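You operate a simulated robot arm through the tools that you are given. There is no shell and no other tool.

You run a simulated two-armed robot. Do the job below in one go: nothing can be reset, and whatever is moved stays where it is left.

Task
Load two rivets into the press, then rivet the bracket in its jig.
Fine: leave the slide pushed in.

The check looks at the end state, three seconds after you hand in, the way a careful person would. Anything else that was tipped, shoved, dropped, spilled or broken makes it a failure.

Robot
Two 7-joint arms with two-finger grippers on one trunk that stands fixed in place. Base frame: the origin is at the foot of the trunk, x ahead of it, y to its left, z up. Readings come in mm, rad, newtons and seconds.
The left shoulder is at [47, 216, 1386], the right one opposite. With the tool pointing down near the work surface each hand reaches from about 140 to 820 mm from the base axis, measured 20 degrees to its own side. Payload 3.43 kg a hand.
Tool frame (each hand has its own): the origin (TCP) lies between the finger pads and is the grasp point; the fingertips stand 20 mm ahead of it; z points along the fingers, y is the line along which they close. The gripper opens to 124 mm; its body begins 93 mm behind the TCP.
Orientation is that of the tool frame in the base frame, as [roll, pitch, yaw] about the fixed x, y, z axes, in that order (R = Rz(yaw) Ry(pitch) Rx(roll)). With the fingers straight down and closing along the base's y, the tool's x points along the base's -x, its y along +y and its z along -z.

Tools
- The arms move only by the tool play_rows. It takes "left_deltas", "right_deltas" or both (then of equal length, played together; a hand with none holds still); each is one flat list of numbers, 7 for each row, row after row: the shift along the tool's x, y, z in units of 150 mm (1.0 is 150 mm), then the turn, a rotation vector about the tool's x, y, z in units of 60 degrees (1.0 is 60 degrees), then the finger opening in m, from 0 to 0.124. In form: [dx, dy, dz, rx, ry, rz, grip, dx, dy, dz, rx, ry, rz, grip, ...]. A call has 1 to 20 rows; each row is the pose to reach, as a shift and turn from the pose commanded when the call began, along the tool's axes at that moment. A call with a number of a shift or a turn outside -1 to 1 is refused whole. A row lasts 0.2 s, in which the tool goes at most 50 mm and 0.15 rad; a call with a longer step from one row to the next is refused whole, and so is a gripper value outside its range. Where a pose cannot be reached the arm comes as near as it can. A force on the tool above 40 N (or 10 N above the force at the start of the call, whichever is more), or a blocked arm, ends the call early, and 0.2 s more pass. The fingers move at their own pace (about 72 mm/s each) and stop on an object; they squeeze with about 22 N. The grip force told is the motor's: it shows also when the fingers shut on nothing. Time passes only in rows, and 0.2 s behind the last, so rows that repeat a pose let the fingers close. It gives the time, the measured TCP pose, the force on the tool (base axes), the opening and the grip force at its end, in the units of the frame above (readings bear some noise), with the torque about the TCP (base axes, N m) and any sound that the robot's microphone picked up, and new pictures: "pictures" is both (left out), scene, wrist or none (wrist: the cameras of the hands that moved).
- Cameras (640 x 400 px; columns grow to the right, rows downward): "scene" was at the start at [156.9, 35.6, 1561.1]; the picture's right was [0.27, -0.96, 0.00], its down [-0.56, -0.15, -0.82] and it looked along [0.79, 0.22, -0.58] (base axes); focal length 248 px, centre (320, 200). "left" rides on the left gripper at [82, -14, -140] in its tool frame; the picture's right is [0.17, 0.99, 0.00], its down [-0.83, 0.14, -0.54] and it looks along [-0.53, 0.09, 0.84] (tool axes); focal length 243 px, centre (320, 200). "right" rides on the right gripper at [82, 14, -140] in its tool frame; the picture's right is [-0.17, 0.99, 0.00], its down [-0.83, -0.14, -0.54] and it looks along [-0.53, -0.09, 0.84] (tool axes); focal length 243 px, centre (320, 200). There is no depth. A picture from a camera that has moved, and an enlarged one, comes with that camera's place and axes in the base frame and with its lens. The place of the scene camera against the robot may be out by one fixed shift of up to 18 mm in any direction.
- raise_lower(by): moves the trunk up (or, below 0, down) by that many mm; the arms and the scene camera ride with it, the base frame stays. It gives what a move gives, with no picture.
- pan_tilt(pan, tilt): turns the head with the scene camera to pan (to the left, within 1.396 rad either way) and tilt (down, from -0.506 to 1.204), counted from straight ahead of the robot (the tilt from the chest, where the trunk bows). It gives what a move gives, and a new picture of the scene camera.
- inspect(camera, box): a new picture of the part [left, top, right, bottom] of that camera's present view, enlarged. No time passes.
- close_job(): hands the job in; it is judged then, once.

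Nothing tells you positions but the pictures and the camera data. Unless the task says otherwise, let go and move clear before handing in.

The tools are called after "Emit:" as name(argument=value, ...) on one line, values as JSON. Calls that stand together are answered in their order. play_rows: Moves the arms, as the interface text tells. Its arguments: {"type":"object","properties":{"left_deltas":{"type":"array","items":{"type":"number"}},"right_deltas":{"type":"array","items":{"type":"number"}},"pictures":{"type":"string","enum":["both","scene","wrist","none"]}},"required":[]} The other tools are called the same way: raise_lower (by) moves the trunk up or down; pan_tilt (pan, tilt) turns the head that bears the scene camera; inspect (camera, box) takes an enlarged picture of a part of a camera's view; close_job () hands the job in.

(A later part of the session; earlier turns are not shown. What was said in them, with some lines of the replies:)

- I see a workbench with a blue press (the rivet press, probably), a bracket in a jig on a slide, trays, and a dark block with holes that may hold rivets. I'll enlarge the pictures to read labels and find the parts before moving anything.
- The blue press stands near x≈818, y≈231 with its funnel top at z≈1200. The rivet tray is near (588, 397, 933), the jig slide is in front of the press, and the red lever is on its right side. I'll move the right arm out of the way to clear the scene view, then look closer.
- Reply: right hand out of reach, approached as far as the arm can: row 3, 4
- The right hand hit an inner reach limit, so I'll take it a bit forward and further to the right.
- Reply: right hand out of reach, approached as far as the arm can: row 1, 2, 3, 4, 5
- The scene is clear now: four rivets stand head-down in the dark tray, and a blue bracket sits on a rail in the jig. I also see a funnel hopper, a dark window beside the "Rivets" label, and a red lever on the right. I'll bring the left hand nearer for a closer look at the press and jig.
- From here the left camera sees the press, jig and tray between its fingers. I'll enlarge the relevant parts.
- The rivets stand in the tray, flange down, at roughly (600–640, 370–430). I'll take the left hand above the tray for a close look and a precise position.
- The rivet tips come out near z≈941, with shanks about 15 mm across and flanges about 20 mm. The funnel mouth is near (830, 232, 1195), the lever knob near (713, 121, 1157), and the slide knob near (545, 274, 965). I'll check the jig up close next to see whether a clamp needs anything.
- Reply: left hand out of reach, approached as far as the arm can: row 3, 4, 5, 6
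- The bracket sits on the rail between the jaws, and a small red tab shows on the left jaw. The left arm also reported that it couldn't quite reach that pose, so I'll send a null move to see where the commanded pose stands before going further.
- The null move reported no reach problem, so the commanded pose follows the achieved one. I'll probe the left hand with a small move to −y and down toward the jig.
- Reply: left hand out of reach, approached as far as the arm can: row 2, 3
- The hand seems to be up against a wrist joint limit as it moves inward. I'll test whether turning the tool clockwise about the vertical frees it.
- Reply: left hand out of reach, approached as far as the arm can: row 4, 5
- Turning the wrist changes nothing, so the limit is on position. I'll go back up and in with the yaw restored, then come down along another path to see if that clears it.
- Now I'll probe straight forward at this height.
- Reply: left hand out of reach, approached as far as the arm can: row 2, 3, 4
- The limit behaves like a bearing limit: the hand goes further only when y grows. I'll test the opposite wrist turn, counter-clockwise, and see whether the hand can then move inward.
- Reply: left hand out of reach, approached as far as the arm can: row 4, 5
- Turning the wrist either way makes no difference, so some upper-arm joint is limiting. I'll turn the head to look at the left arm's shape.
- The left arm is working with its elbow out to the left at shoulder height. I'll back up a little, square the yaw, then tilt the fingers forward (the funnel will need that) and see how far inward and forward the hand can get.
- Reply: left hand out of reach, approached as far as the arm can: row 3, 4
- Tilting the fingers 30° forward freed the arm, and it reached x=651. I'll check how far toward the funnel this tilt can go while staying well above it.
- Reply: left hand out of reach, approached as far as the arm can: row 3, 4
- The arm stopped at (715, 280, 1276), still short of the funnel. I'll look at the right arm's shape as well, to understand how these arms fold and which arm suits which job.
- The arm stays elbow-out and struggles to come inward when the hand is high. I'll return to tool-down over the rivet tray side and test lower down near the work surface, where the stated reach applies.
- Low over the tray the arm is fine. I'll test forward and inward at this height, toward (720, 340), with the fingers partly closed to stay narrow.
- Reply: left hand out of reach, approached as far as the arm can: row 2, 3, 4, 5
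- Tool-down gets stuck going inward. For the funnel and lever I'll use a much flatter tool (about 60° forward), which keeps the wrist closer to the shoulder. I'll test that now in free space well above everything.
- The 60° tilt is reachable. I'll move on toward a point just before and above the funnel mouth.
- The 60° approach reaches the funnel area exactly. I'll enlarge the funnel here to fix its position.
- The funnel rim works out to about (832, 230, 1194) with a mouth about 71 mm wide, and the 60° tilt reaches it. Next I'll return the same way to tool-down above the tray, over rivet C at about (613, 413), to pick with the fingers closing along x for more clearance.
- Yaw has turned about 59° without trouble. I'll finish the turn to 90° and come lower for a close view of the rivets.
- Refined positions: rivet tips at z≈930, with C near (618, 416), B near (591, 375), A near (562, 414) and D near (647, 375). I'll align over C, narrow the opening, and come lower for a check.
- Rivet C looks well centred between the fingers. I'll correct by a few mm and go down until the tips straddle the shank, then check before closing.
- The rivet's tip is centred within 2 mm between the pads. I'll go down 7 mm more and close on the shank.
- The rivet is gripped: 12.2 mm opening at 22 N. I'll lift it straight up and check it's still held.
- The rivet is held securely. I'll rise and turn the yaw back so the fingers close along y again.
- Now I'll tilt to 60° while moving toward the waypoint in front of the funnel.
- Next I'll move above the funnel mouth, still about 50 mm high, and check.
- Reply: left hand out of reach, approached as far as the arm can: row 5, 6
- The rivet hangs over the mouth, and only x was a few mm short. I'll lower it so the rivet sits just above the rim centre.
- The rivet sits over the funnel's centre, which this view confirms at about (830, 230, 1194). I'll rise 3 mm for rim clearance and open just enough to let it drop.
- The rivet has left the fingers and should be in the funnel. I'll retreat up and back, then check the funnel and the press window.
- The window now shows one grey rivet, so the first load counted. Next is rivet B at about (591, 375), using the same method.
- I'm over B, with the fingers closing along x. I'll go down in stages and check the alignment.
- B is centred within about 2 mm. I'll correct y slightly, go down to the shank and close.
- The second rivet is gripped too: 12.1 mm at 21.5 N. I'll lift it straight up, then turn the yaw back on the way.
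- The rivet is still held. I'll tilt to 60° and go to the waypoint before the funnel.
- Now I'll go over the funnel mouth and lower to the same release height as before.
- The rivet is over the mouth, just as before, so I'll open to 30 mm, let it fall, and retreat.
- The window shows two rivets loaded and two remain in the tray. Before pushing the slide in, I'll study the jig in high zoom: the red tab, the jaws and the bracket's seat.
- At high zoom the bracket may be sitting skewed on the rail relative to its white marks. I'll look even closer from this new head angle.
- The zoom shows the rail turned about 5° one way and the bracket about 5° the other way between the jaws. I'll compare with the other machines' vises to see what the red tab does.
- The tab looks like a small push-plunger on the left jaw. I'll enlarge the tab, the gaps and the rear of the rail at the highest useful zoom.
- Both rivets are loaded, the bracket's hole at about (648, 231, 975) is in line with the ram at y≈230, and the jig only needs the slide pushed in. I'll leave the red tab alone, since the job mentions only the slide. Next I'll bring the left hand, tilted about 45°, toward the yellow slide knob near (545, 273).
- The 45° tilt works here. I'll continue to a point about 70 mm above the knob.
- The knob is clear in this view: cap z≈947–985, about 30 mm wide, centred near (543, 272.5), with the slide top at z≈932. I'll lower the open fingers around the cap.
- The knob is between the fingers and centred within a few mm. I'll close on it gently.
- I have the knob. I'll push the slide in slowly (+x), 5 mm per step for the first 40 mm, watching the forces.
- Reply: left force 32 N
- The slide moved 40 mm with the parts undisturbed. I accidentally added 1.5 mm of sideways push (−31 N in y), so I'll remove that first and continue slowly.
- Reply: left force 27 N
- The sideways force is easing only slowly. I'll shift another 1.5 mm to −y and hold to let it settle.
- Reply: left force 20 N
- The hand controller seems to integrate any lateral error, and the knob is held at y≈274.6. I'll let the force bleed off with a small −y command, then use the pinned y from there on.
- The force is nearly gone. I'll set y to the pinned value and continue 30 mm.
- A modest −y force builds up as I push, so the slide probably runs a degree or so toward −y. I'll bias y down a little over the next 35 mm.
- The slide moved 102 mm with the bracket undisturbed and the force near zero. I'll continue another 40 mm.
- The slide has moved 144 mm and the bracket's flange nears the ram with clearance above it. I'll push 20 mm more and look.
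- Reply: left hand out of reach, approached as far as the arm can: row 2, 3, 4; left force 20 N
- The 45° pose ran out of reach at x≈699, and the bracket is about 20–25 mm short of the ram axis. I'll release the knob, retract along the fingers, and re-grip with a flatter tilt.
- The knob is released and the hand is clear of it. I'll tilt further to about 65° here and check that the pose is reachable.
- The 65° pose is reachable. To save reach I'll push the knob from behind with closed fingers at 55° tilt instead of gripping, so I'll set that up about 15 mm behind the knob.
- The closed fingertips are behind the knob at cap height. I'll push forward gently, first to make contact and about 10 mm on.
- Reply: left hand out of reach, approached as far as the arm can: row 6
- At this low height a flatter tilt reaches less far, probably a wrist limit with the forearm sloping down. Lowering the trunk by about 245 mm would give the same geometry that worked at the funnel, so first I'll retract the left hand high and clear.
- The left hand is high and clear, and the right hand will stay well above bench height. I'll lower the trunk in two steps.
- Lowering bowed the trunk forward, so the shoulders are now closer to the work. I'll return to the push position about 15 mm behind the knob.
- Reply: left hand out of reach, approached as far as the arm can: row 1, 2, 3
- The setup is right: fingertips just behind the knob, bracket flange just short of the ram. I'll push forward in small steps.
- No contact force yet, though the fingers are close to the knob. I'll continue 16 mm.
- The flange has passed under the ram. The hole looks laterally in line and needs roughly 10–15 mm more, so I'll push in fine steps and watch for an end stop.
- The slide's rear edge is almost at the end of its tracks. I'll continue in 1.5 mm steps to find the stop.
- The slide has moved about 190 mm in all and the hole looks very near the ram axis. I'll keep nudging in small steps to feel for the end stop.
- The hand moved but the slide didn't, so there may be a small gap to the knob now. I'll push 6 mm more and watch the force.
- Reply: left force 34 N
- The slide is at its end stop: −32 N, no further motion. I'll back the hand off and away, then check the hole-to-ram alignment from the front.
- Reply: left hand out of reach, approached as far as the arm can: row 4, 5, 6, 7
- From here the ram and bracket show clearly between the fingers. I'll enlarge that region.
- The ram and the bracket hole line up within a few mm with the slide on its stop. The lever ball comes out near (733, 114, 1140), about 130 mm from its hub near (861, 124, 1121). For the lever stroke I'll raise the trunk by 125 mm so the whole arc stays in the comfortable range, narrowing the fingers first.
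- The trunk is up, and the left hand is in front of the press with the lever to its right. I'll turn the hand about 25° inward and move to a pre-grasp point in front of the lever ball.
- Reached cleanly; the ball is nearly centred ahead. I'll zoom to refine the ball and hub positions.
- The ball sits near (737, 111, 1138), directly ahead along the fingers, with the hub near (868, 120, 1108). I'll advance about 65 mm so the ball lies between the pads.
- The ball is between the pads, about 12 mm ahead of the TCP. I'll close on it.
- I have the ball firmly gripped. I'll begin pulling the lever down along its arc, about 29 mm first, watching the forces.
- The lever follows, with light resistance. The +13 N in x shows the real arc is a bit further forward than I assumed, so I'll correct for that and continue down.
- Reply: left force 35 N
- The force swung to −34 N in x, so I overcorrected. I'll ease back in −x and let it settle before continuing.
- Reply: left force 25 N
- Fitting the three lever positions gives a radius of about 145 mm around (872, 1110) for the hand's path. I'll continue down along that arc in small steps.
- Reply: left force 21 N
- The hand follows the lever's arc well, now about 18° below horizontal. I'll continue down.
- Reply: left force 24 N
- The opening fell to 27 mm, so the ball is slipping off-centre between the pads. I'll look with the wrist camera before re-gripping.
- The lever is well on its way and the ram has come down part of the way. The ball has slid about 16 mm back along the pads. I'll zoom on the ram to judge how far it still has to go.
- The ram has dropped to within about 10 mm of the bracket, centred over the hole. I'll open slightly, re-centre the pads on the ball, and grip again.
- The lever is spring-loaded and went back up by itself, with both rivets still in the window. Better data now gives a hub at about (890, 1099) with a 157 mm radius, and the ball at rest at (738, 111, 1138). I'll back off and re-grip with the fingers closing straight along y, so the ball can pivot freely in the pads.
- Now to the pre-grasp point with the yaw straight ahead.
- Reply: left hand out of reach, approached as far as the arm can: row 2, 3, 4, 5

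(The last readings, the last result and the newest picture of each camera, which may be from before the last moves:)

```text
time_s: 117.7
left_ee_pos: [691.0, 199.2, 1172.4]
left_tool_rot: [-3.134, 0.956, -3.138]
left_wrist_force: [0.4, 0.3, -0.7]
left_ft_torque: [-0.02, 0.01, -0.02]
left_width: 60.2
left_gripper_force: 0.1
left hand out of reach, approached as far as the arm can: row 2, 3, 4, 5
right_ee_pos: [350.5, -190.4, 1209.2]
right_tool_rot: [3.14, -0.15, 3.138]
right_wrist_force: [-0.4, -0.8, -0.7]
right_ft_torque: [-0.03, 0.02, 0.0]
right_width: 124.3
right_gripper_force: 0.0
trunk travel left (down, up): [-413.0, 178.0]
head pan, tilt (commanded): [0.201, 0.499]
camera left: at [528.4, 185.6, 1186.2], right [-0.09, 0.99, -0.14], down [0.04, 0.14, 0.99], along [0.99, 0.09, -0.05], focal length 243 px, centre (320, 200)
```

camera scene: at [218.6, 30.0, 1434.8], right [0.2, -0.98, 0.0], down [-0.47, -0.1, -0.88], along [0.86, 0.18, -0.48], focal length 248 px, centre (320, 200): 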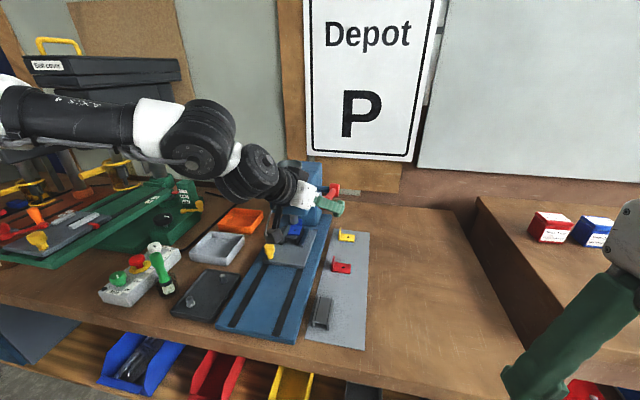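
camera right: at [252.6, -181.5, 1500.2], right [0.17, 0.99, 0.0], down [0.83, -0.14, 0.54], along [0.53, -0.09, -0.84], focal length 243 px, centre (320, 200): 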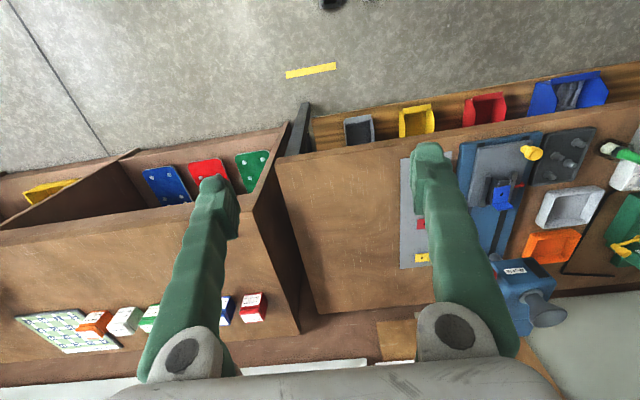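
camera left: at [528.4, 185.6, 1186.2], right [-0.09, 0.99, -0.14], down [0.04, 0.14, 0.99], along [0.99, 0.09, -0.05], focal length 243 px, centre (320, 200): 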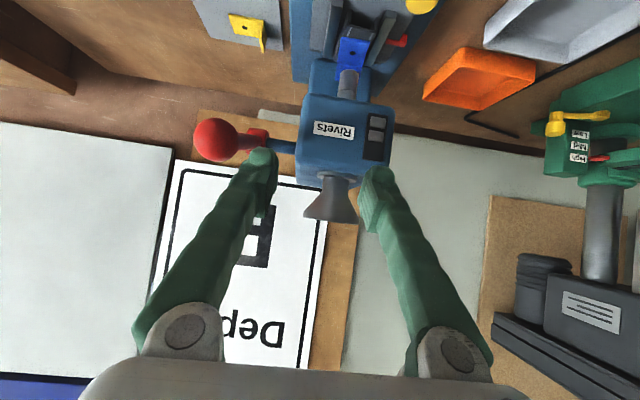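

With the hand straight ahead it can't reach inward that far, so the 25° inward yaw is needed. I'll push the ball down with closed fingertips instead, because contact from above can't slip the way the friction grip did. First I'll close the fingers and return to the inward yaw above the ball.

Emit:
play_rows(left_deltas=[0, 0, 0, 0, 0, 0, 0.0, -0.062, -0.05, 0.012, 0.069, 0, 0.049, 0.0, -0.124, -0.16, 0.023, 0.138, 0, 0.098, 0.0, -0.186, -0.28, 0.035, 0.208, 0, 0.146, 0.0, -0.248, -0.41, 0.046, 0.277, 0, 0.195, 0.0, -0.31, -0.54, 0.058, 0.346, 0, 0.244, 0.0, -0.31, -0.54, 0.058, 0.346, 0, 0.244, 0.0], pictures="wrist")

```text
time_s: 119.3
left_ee_pos: [721.3, 118.6, 1208.7]
left_tool_rot: [-3.139, 0.958, 2.698]
left_wrist_force: [-0.8, -0.2, 0.1]
left_ft_torque: [-0.03, -0.01, 0.0]
left_width: 0.0
left_gripper_force: 21.8
right_ee_pos: [348.6, -191.3, 1209.6]
right_tool_rot: [3.136, -0.149, 3.137]
right_wrist_force: [-0.7, -0.1, -0.1]
right_ft_torque: [0.01, 0.02, 0.0]
right_width: 124.2
right_gripper_force: 0.1
trunk travel left (down, up): [-413.0, 178.0]
head pan, tilt (commanded): [0.201, 0.499]
camera left: at [570.1, 174.7, 1220.7], right [0.34, 0.93, -0.14], down [0.09, 0.11, 0.99], along [0.94, -0.35, -0.05], focal length 243 px, centre (320, 200)
```

left: 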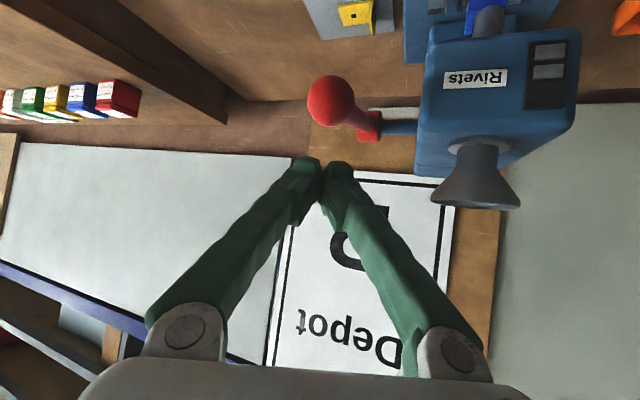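

The closed tips are right above the ball. I'll come down onto it and begin pressing along the lever arc.

Emit:
play_rows(left_deltas=[0.0651, 0.0095, 0.1009, 0, 0, 0, 0.0, 0.1142, 0.0119, 0.1701, 0, 0, 0, 0.0, 0.1745, 0.0085, 0.2038, 0, 0, 0, 0.0, 0.2556, -0.0018, 0.2344, 0, 0, 0, 0.0], pictures="none")

Emit:
inspect(camera="left", box=[240, 60, 400, 200])

Emit:
inspect(camera="scene", box=[255, 150, 375, 250])

```text
time_s: 120.3
left_ee_pos: [726.6, 114.1, 1157.3]
left_tool_rot: [-3.139, 0.96, 2.7]
left_wrist_force: [-0.8, -0.4, 2.4]
left_ft_torque: [0.0, 0.07, 0.0]
left_width: 6.1
left_gripper_force: 34.6
right_ee_pos: [348.0, -192.1, 1208.5]
right_tool_rot: [3.136, -0.148, 3.138]
right_wrist_force: [0.5, 0.1, -0.2]
right_ft_torque: [-0.01, 0.01, -0.01]
right_width: 124.2
right_gripper_force: 0.0
trunk travel left (down, up): [-413.0, 178.0]
head pan, tilt (commanded): [0.201, 0.499]
```

```text
2.86 times, centred on (320, 130) of left
camera zoom: at [573.7, 171.2, 1169.2], right [0.34, 0.93, -0.14], down [0.09, 0.11, 0.99], along [0.94, -0.35, -0.05], focal length 693 px, centre (320, 400)
```

zoom: 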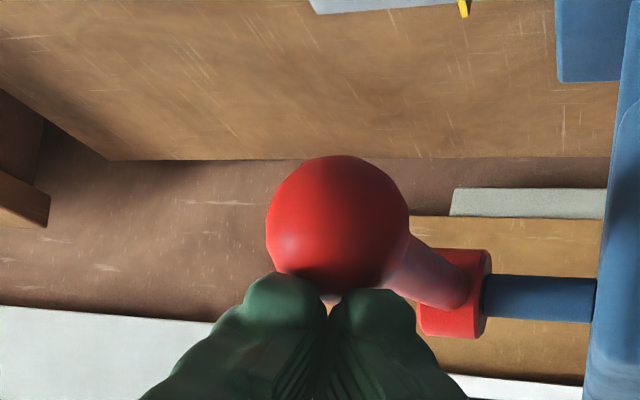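

```text
4.00 times, centred on (315, 200) of scene
camera zoom: at [218.9, 30.6, 1434.7], right [0.2, -0.98, 0.0], down [-0.47, -0.1, -0.88], along [0.86, 0.17, -0.48], focal length 992 px, centre (340, 200)
```

zoom: 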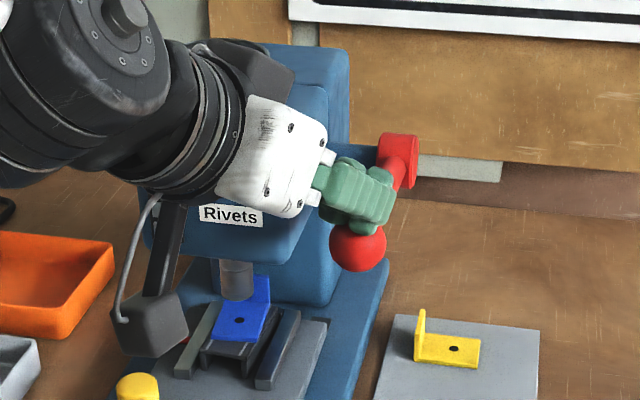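

The tips now rest on the ball, spread by 6 mm so that they cradle it. I'll press on along the arc a little and watch the opening and the force.

Emit:
play_rows(left_deltas=[0.0495, -0.0049, 0.0223, 0, 0, 0, 0.0, 0.099, -0.0089, 0.0469, 0, 0, 0, 0.0, 0.1477, -0.0117, 0.0739, 0, 0, 0, 0.0, 0.1942, -0.0132, 0.1029, 0, 0, 0, 0.0], pictures="none")

Emit:
inspect(camera="left", box=[240, 60, 400, 200])

```text
time_s: 121.3
left_ee_pos: [722.2, 113.1, 1125.6]
left_tool_rot: [-3.14, 0.961, 2.7]
left_wrist_force: [-1.7, 2.0, 2.3]
left_ft_torque: [0.06, 0.02, -0.02]
left_width: 0.1
left_gripper_force: 34.2
right_ee_pos: [348.9, -191.3, 1208.2]
right_tool_rot: [3.138, -0.148, 3.138]
right_wrist_force: [0.0, 0.0, 0.6]
right_ft_torque: [-0.02, 0.01, -0.02]
right_width: 123.9
right_gripper_force: 0.0
trunk travel left (down, up): [-413.0, 178.0]
head pan, tilt (commanded): [0.201, 0.499]
```

```text
2.86 times, centred on (320, 130) of left
camera zoom: at [568.2, 170.1, 1138.5], right [0.34, 0.93, -0.14], down [0.09, 0.11, 0.99], along [0.94, -0.35, -0.05], focal length 693 px, centre (320, 400)
```

zoom: 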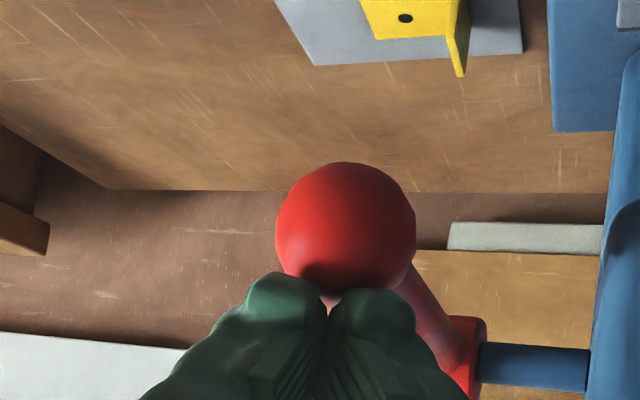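

Pressing works nicely: the ball follows with only about 3 N. I'll continue along the arc toward −28°.

Emit:
play_rows(left_deltas=[0.0605, 0, 0.0426, 0, 0, 0, 0.0, 0.1175, 0.002, 0.0879, 0, 0, 0, 0.0, 0.1713, 0.0066, 0.1376, 0, 0, 0, 0.0, 0.2222, 0.0132, 0.1904, 0, 0, 0, 0.0, 0.2696, 0.0217, 0.2459, 0, 0, 0, 0.0, 0.3131, 0.0326, 0.3045, 0, 0, 0, 0.0], pictures="none")

Emit:
inspect(camera="left", box=[240, 60, 400, 200])

Emit:
inspect(camera="left", box=[400, 40, 620, 280])

```text
time_s: 122.7
left_ee_pos: [732.7, 113.9, 1062.2]
left_tool_rot: [-3.14, 0.961, 2.699]
left_wrist_force: [-2.7, 1.8, 4.0]
left_ft_torque: [0.04, 0.05, 0.03]
left_width: 0.0
left_gripper_force: 34.5
right_ee_pos: [348.2, -192.2, 1209.0]
right_tool_rot: [3.138, -0.149, 3.138]
right_wrist_force: [-0.2, -0.9, 0.6]
right_ft_torque: [0.02, 0.02, 0.0]
right_width: 124.2
right_gripper_force: 0.0
trunk travel left (down, up): [-413.0, 178.0]
head pan, tilt (commanded): [0.201, 0.499]
```

```text
2.86 times, centred on (320, 130) of left
camera zoom: at [580.5, 170.6, 1074.2], right [0.34, 0.93, -0.14], down [0.09, 0.11, 0.99], along [0.94, -0.35, -0.05], focal length 693 px, centre (320, 400)
```

zoom: 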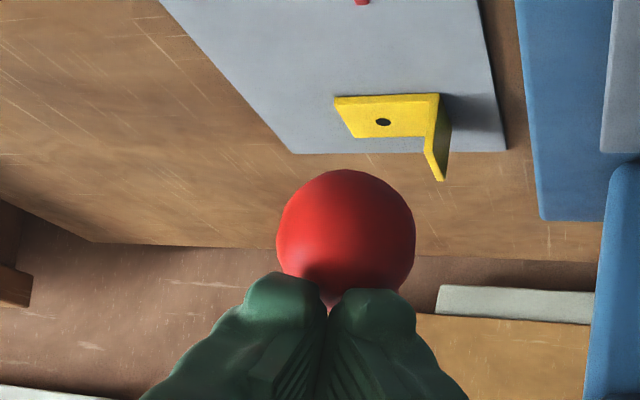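

```text
1.67 times, centred on (510, 160) of left
camera zoom: at [580.5, 170.6, 1074.2], right [0.34, 0.93, -0.14], down [0.09, 0.11, 0.99], along [0.94, -0.35, -0.05], focal length 404 px, centre (3, 267)
```

zoom: 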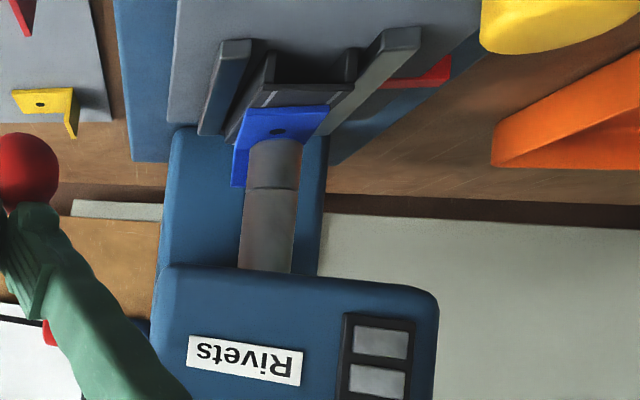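

The ram is just above the bracket's hole. I'll continue the stroke toward −46°.

Emit:
play_rows(left_deltas=[0.0303, 0.0092, 0.0449, 0, 0, 0, 0.0, 0.0578, 0.0197, 0.0916, 0, 0, 0, 0.0, 0.0832, 0.0312, 0.1389, 0, 0, 0, 0.0, 0.1052, 0.044, 0.1875, 0, 0, 0, 0.0, 0.1256, 0.0578, 0.2373, 0, 0, 0, 0.0, 0.1428, 0.0724, 0.287, 0, 0, 0, 0.0], pictures="none")

Emit:
inspect(camera="left", box=[240, 60, 400, 200])

Emit:
inspect(camera="left", box=[400, 40, 620, 280])

```text
time_s: 124.1
left_ee_pos: [757.7, 115.4, 1020.7]
left_tool_rot: [-3.139, 0.961, 2.698]
left_wrist_force: [-4.1, 0.6, 6.7]
left_ft_torque: [0.04, 0.09, 0.08]
left_width: 0.1
left_gripper_force: 34.4
right_ee_pos: [348.0, -191.4, 1209.1]
right_tool_rot: [3.139, -0.147, 3.138]
right_wrist_force: [-0.3, 0.1, 0.2]
right_ft_torque: [0.01, -0.02, -0.04]
right_width: 124.1
right_gripper_force: 0.1
trunk travel left (down, up): [-413.0, 178.0]
head pan, tilt (commanded): [0.201, 0.499]
```

```text
2.86 times, centred on (320, 130) of left
camera zoom: at [605.4, 171.6, 1032.8], right [0.34, 0.93, -0.14], down [0.09, 0.11, 0.99], along [0.94, -0.35, -0.05], focal length 693 px, centre (320, 400)
```

zoom: 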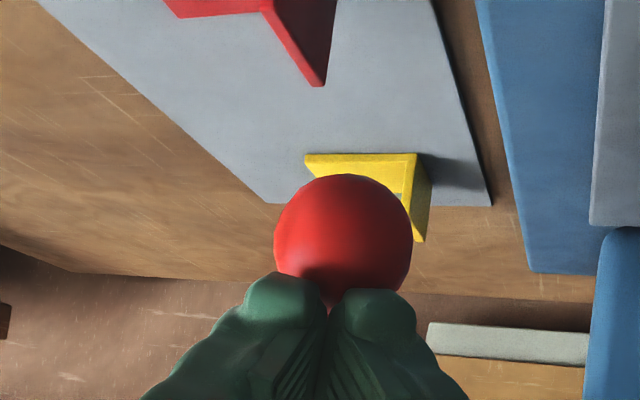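

```text
1.67 times, centred on (510, 160) of left
camera zoom: at [605.4, 171.6, 1032.8], right [0.34, 0.93, -0.14], down [0.09, 0.11, 0.99], along [0.94, -0.35, -0.05], focal length 404 px, centre (3, 267)
```

zoom: 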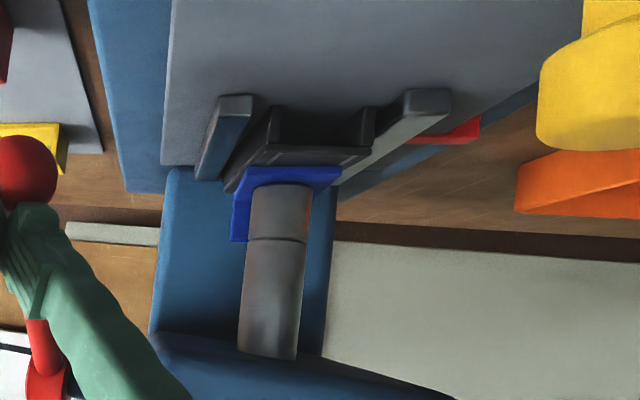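

The ram is almost on the bracket. I'll finish the stroke in small steps, watching for resistance or a sound.

Emit:
play_rows(left_deltas=[0.0147, 0.0157, 0.0509, 0, 0, 0, 0.0, 0.0271, 0.032, 0.1016, 0, 0, 0, 0.0, 0.0365, 0.0495, 0.1531, 0, 0, 0, 0.0, 0.0431, 0.0678, 0.205, 0, 0, 0, 0.0], pictures="none")

Emit:
inspect(camera="left", box=[400, 40, 620, 280])

Emit:
inspect(camera="scene", box=[255, 150, 375, 250])

```text
time_s: 124.9
left_ee_pos: [772.0, 112.7, 1017.0]
left_tool_rot: [-3.137, 0.977, 2.704]
left_wrist_force: [0.7, -2.7, 10.0]
left_ft_torque: [0.6, 0.93, 0.2]
left_width: 6.1
left_gripper_force: 34.8
right_ee_pos: [344.9, -190.8, 1210.9]
right_tool_rot: [3.14, -0.146, 3.138]
right_wrist_force: [0.4, 0.2, -0.1]
right_ft_torque: [-0.04, 0.03, -0.01]
right_width: 124.1
right_gripper_force: 0.0
trunk travel left (down, up): [-413.0, 178.0]
head pan, tilt (commanded): [0.201, 0.499]
stopped in row 3 (left hand): the force on the tool passed its limit at 46 N (the readings are from after the stop); the commanded pose is now the measured one
```

```text
1.67 times, centred on (510, 160) of left
camera zoom: at [619.8, 170.0, 1025.7], right [0.34, 0.93, -0.14], down [0.08, 0.12, 0.99], along [0.94, -0.35, -0.03], focal length 404 px, centre (3, 267)
```

zoom: 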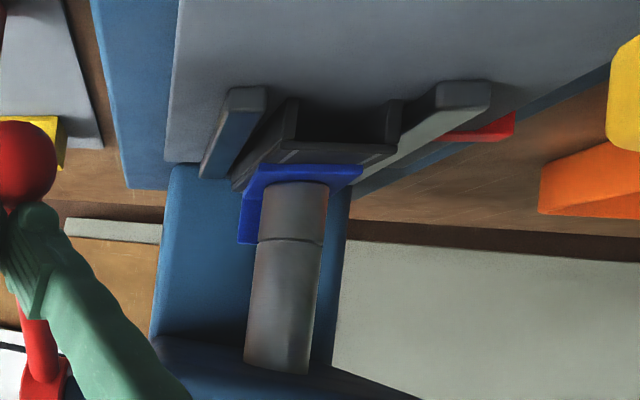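

```text
4.00 times, centred on (315, 200) of scene
camera zoom: at [215.0, 30.6, 1435.5], right [0.2, -0.98, 0.0], down [-0.47, -0.1, -0.88], along [0.86, 0.17, -0.48], focal length 992 px, centre (340, 200)
```

zoom: 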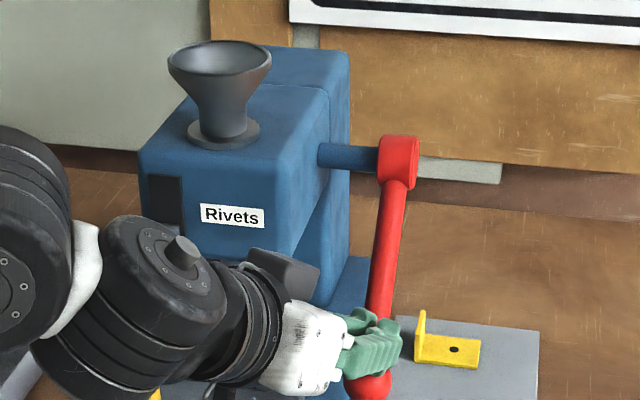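

The call stopped at 46 N, so the lever met firm resistance at the bottom of its stroke. I'll check the rivet window and the ram before releasing.

Emit:
inspect(camera="scene", box=[265, 185, 315, 235])

Emit:
inspect(camera="left", box=[480, 80, 560, 180])

Emit:
inspect(camera="left", box=[0, 0, 640, 400])

```text
8.00 times, centred on (290, 210) of scene
camera zoom: at [215.0, 30.6, 1435.5], right [0.2, -0.98, 0.0], down [-0.47, -0.1, -0.88], along [0.86, 0.17, -0.48], focal length 1984 px, centre (560, 120)
```

zoom: 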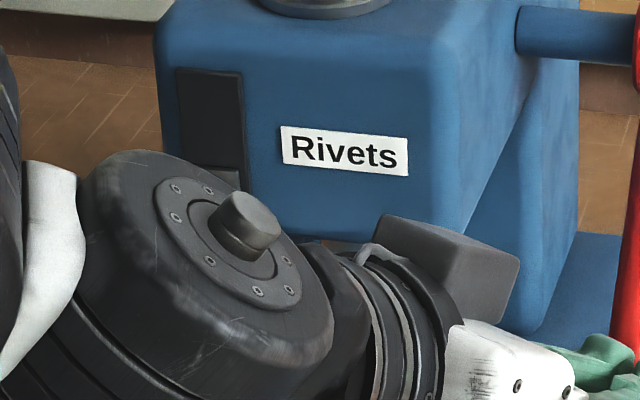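

```text
4.00 times, centred on (520, 130) of left
camera zoom: at [619.8, 170.0, 1025.7], right [0.34, 0.93, -0.14], down [0.08, 0.12, 0.99], along [0.94, -0.35, -0.03], focal length 970 px, centre (-480, 480)
```

zoom: 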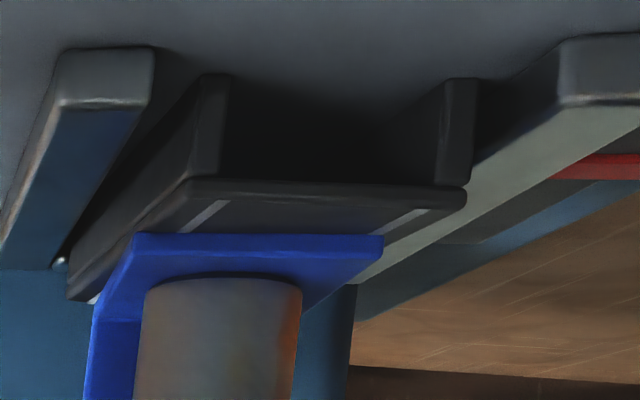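

```text
1.00 times, centred on (320, 200) of left (not enlarged: the box is as wide or as high as the picture)
camera zoom: at [619.8, 170.0, 1025.7], right [0.34, 0.93, -0.14], down [0.08, 0.12, 0.99], along [0.94, -0.35, -0.03], focal length 243 px, centre (320, 200)
```

zoom: 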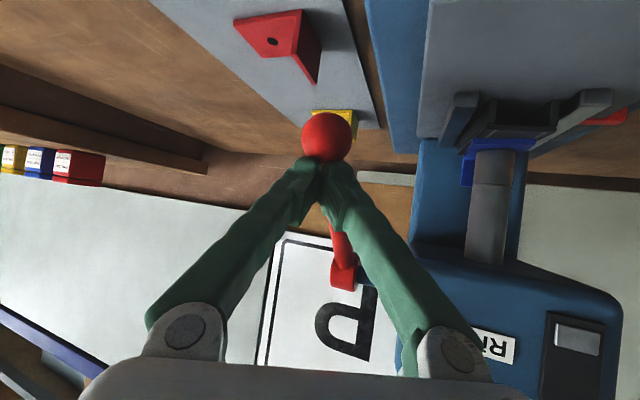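

The window now shows one rivet left, so one was driven with the ram fully down on the bracket. I'll let the lever rise slowly by backing the hand up along the same arc.

Emit:
play_rows(left_deltas=[0.0133, -0.0222, -0.0673, 0, 0, 0, 0.0, -0.0023, -0.0388, -0.1395, 0, 0, 0, 0.0, -0.0276, -0.0555, -0.2093, 0, 0, 0, 0.0, -0.0587, -0.0735, -0.2823, 0, 0, 0, 0.0, -0.1047, -0.0904, -0.3572, 0, 0, 0, 0.0, -0.1707, -0.1045, -0.4381, 0, 0, 0, 0.0, -0.2472, -0.1144, -0.5153, 0, 0, 0, 0.0, -0.3289, -0.1201, -0.585, 0, 0, 0, 0.0, -0.4211, -0.1215, -0.651, 0, 0, 0, 0.0, -0.5184, -0.1187, -0.7094, 0, 0, 0, 0.0, -0.6168, -0.1102, -0.7541, 0, 0, 0, 0.0, -0.711, -0.11, -0.818, 0, 0, 0, 0.0, -0.845, -0.111, -0.952, 0, 0, 0, 0.0], pictures="both")

```text
time_s: 127.7
left_ee_pos: [722.7, 118.9, 1192.6]
left_tool_rot: [-3.142, 0.967, 2.7]
left_wrist_force: [-0.6, -0.9, 0.1]
left_ft_torque: [0.03, 0.04, -0.01]
left_width: 0.0
left_gripper_force: 34.3
right_ee_pos: [348.2, -190.8, 1209.0]
right_tool_rot: [3.138, -0.146, 3.139]
right_wrist_force: [-0.9, 0.4, 1.1]
right_ft_torque: [-0.02, -0.04, 0.01]
right_width: 123.9
right_gripper_force: 0.1
trunk travel left (down, up): [-413.0, 178.0]
head pan, tilt (commanded): [0.201, 0.499]
camera scene: at [217.7, 29.8, 1434.9], right [0.2, -0.98, 0.0], down [-0.47, -0.1, -0.88], along [0.86, 0.18, -0.48], focal length 248 px, centre (320, 200)
camera left: at [570.8, 175.7, 1204.7], right [0.34, 0.93, -0.14], down [0.09, 0.11, 0.99], along [0.94, -0.35, -0.04], focal length 243 px, centre (320, 200)
```

scene: 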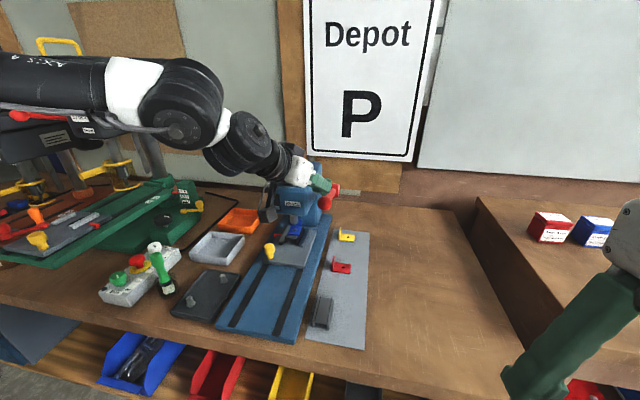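
left: 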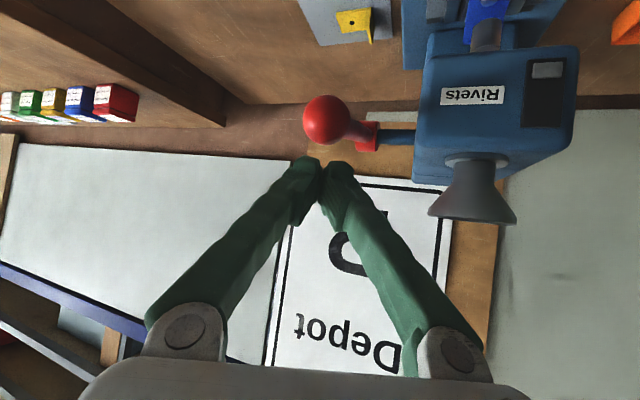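

The lever is back up and the window shows one rivet. Now I'll check the bracket for the set rivet.

Emit:
inspect(camera="scene", box=[272, 205, 322, 250])

Emit:
inspect(camera="scene", box=[284, 216, 308, 238])

Emit:
inspect(camera="left", box=[440, 0, 560, 60])

```text
8.89 times, centred on (297, 228) of scene
camera zoom: at [217.7, 29.8, 1434.9], right [0.2, -0.98, 0.0], down [-0.47, -0.1, -0.88], along [0.86, 0.18, -0.48], focal length 2205 px, centre (524, -44)
```

zoom: 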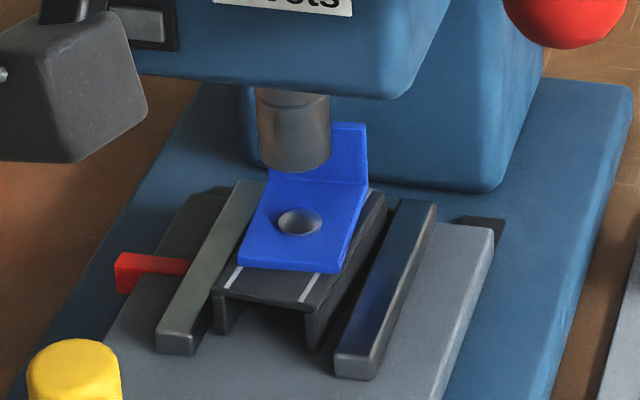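

```text
16.00 times, centred on (296, 227) of scene
camera zoom: at [217.7, 29.8, 1434.9], right [0.2, -0.98, 0.0], down [-0.47, -0.1, -0.88], along [0.86, 0.18, -0.48], focal length 3969 px, centre (704, -232)
```

zoom: 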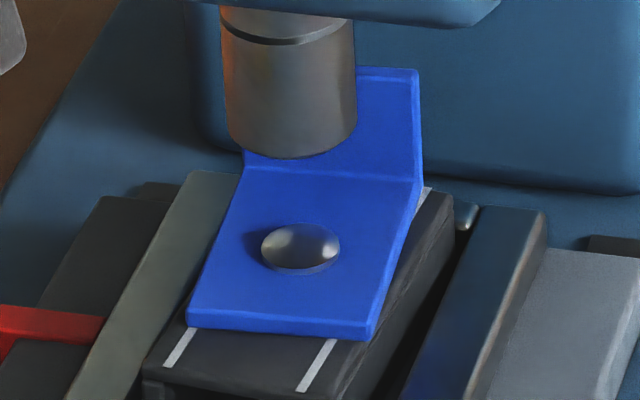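

```text
5.33 times, centred on (500, 30) of left
camera zoom: at [570.8, 175.7, 1204.7], right [0.34, 0.93, -0.14], down [0.09, 0.11, 0.99], along [0.94, -0.35, -0.04], focal length 1294 px, centre (-640, 1107)
```

zoom: 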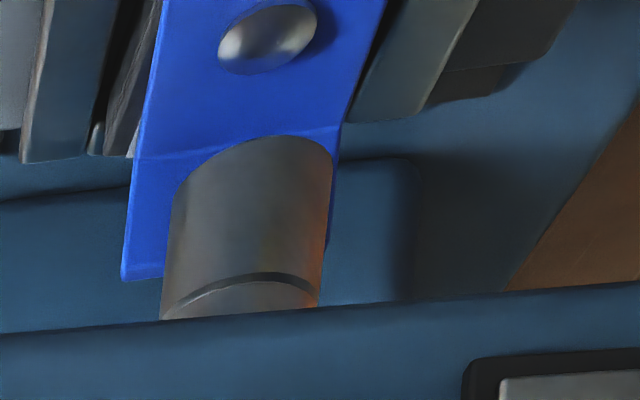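

A domed rivet head is now set in the bracket's hole and one rivet remains in the press. I'll move the hand clear and give the whole bench a final check.

Emit:
play_rows(left_deltas=[0, 0, -0.2, 0, 0, 0, 0.0, 0, 0, -0.4, 0, 0, 0, 0.0, 0.03, 0.15, -0.55, 0, 0, 0, 0.0, 0.06, 0.3, -0.66, 0, 0, 0, 0.03, 0.09, 0.45, -0.77, 0, 0, 0, 0.06, 0.121, 0.584, -0.88, 0, 0, 0, 0.06, 0.121, 0.584, -0.88, 0, 0, 0, 0.06], pictures="both")

Emit:
inspect(camera="scene", box=[90, 180, 380, 370])

Emit:
inspect(camera="scene", box=[240, 150, 380, 270])

```text
time_s: 129.3
left_ee_pos: [656.4, 246.9, 1254.7]
left_tool_rot: [-3.139, 0.965, 2.701]
left_wrist_force: [0.5, 0.7, 0.6]
left_ft_torque: [0.03, -0.02, 0.0]
left_width: 60.1
left_gripper_force: 0.1
right_ee_pos: [349.2, -190.6, 1208.5]
right_tool_rot: [3.139, -0.147, 3.138]
right_wrist_force: [0.0, -0.2, 0.2]
right_ft_torque: [0.05, 0.0, 0.02]
right_width: 124.2
right_gripper_force: 0.1
trunk travel left (down, up): [-413.0, 178.0]
head pan, tilt (commanded): [0.201, 0.499]
camera scene: at [219.4, 29.4, 1434.7], right [0.2, -0.98, 0.0], down [-0.47, -0.1, -0.88], along [0.86, 0.18, -0.48], focal length 248 px, centre (320, 200)
camera left: at [504.9, 303.1, 1266.3], right [0.34, 0.93, -0.14], down [0.09, 0.11, 0.99], along [0.94, -0.35, -0.04], focal length 243 px, centre (320, 200)
```

scene: 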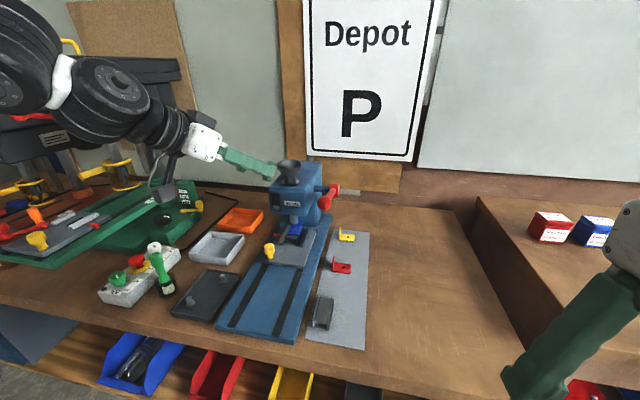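
left: 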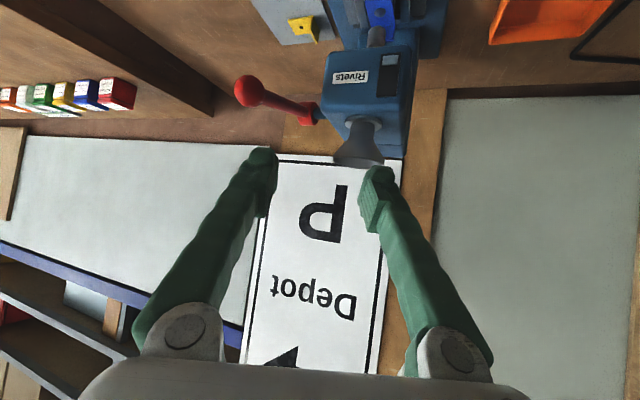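

```text
2.11 times, centred on (235, 275) of scene
camera zoom: at [219.4, 29.4, 1434.7], right [0.2, -0.98, 0.0], down [-0.47, -0.1, -0.88], along [0.86, 0.18, -0.48], focal length 522 px, centre (499, 42)
```

zoom: 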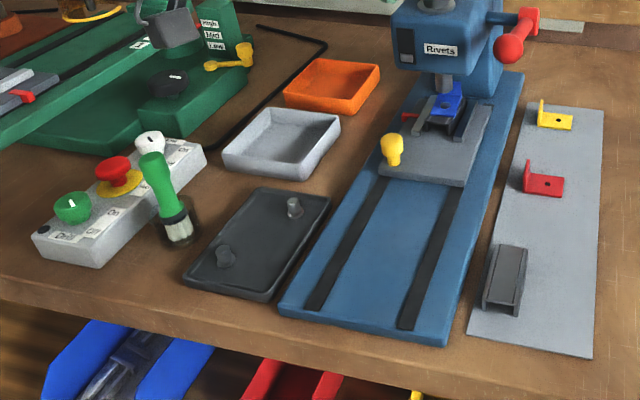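

```text
3.33 times, centred on (310, 210) of scene
camera zoom: at [219.4, 29.4, 1434.7], right [0.2, -0.98, 0.0], down [-0.47, -0.1, -0.88], along [0.86, 0.18, -0.48], focal length 827 px, centre (353, 167)
```

zoom: 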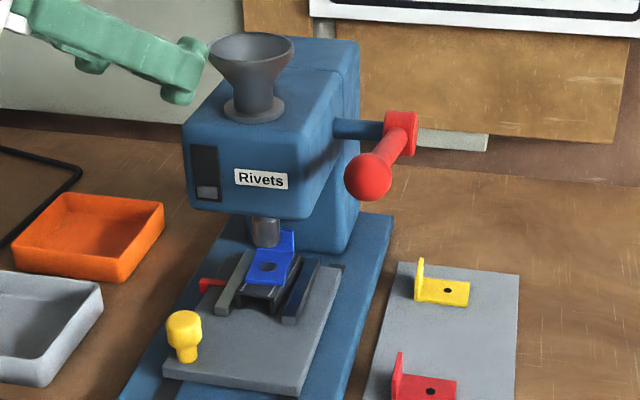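

Everything looks in place. I'll check that the two rivets left in the tray are still standing.

Emit:
inspect(camera="scene", box=[170, 265, 240, 320])

Emit:
inspect(camera="scene", box=[90, 180, 200, 310])

```text
7.27 times, centred on (205, 292) of scene
camera zoom: at [219.4, 29.4, 1434.7], right [0.2, -0.98, 0.0], down [-0.47, -0.1, -0.88], along [0.86, 0.18, -0.48], focal length 1804 px, centre (1156, -473)
```

zoom: 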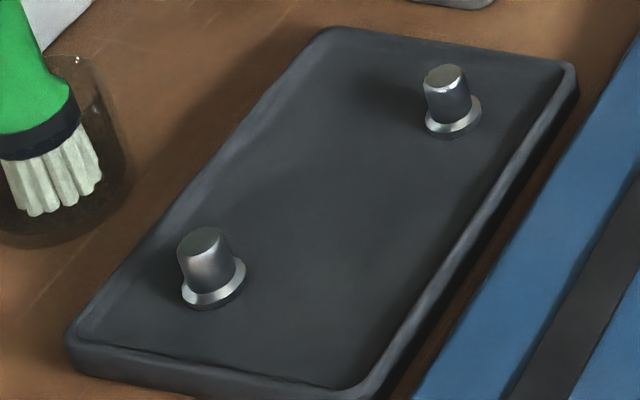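

```text
3.08 times, centred on (145, 245) of scene
camera zoom: at [219.4, 29.4, 1434.7], right [0.2, -0.98, 0.0], down [-0.47, -0.1, -0.88], along [0.86, 0.18, -0.48], focal length 763 px, centre (858, 62)
```

zoom: 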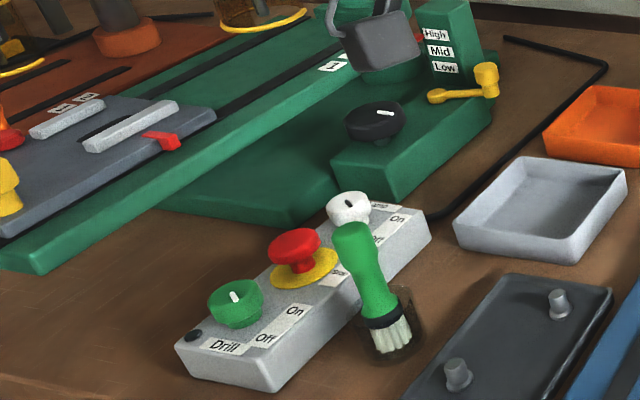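

The two spare rivets still stand in the tray and nothing else has been disturbed. The rivet head is set in the bracket, the lever is back up, the slide is in, and the hand is clear, so I'm handing in.

Emit:
close_job()

```text
The job is handed in.
```

I loaded two rivets into the press and riveted the bracket in its jig. A domed rivet head now sits in the bracket's hole, and the press window shows one rivet left. I have no result back from the check.

- **Alignment:** The rail and bracket were already slightly skewed in the jig at the start, about 5° each in opposite directions. I didn't straighten them, so the bracket was riveted at that angle. I also left the red tab on the jig alone.
- **Lever:** It took two pulls. On the first my grip slipped and the lever sprang back before a rivet was driven. The second was a full stroke and drove one rivet.
- **End state:** The slide is pushed in, the lever is back up, and the hands are clear of everything. The two spare rivets still stand in their tray, and I saw nothing else knocked or moved.
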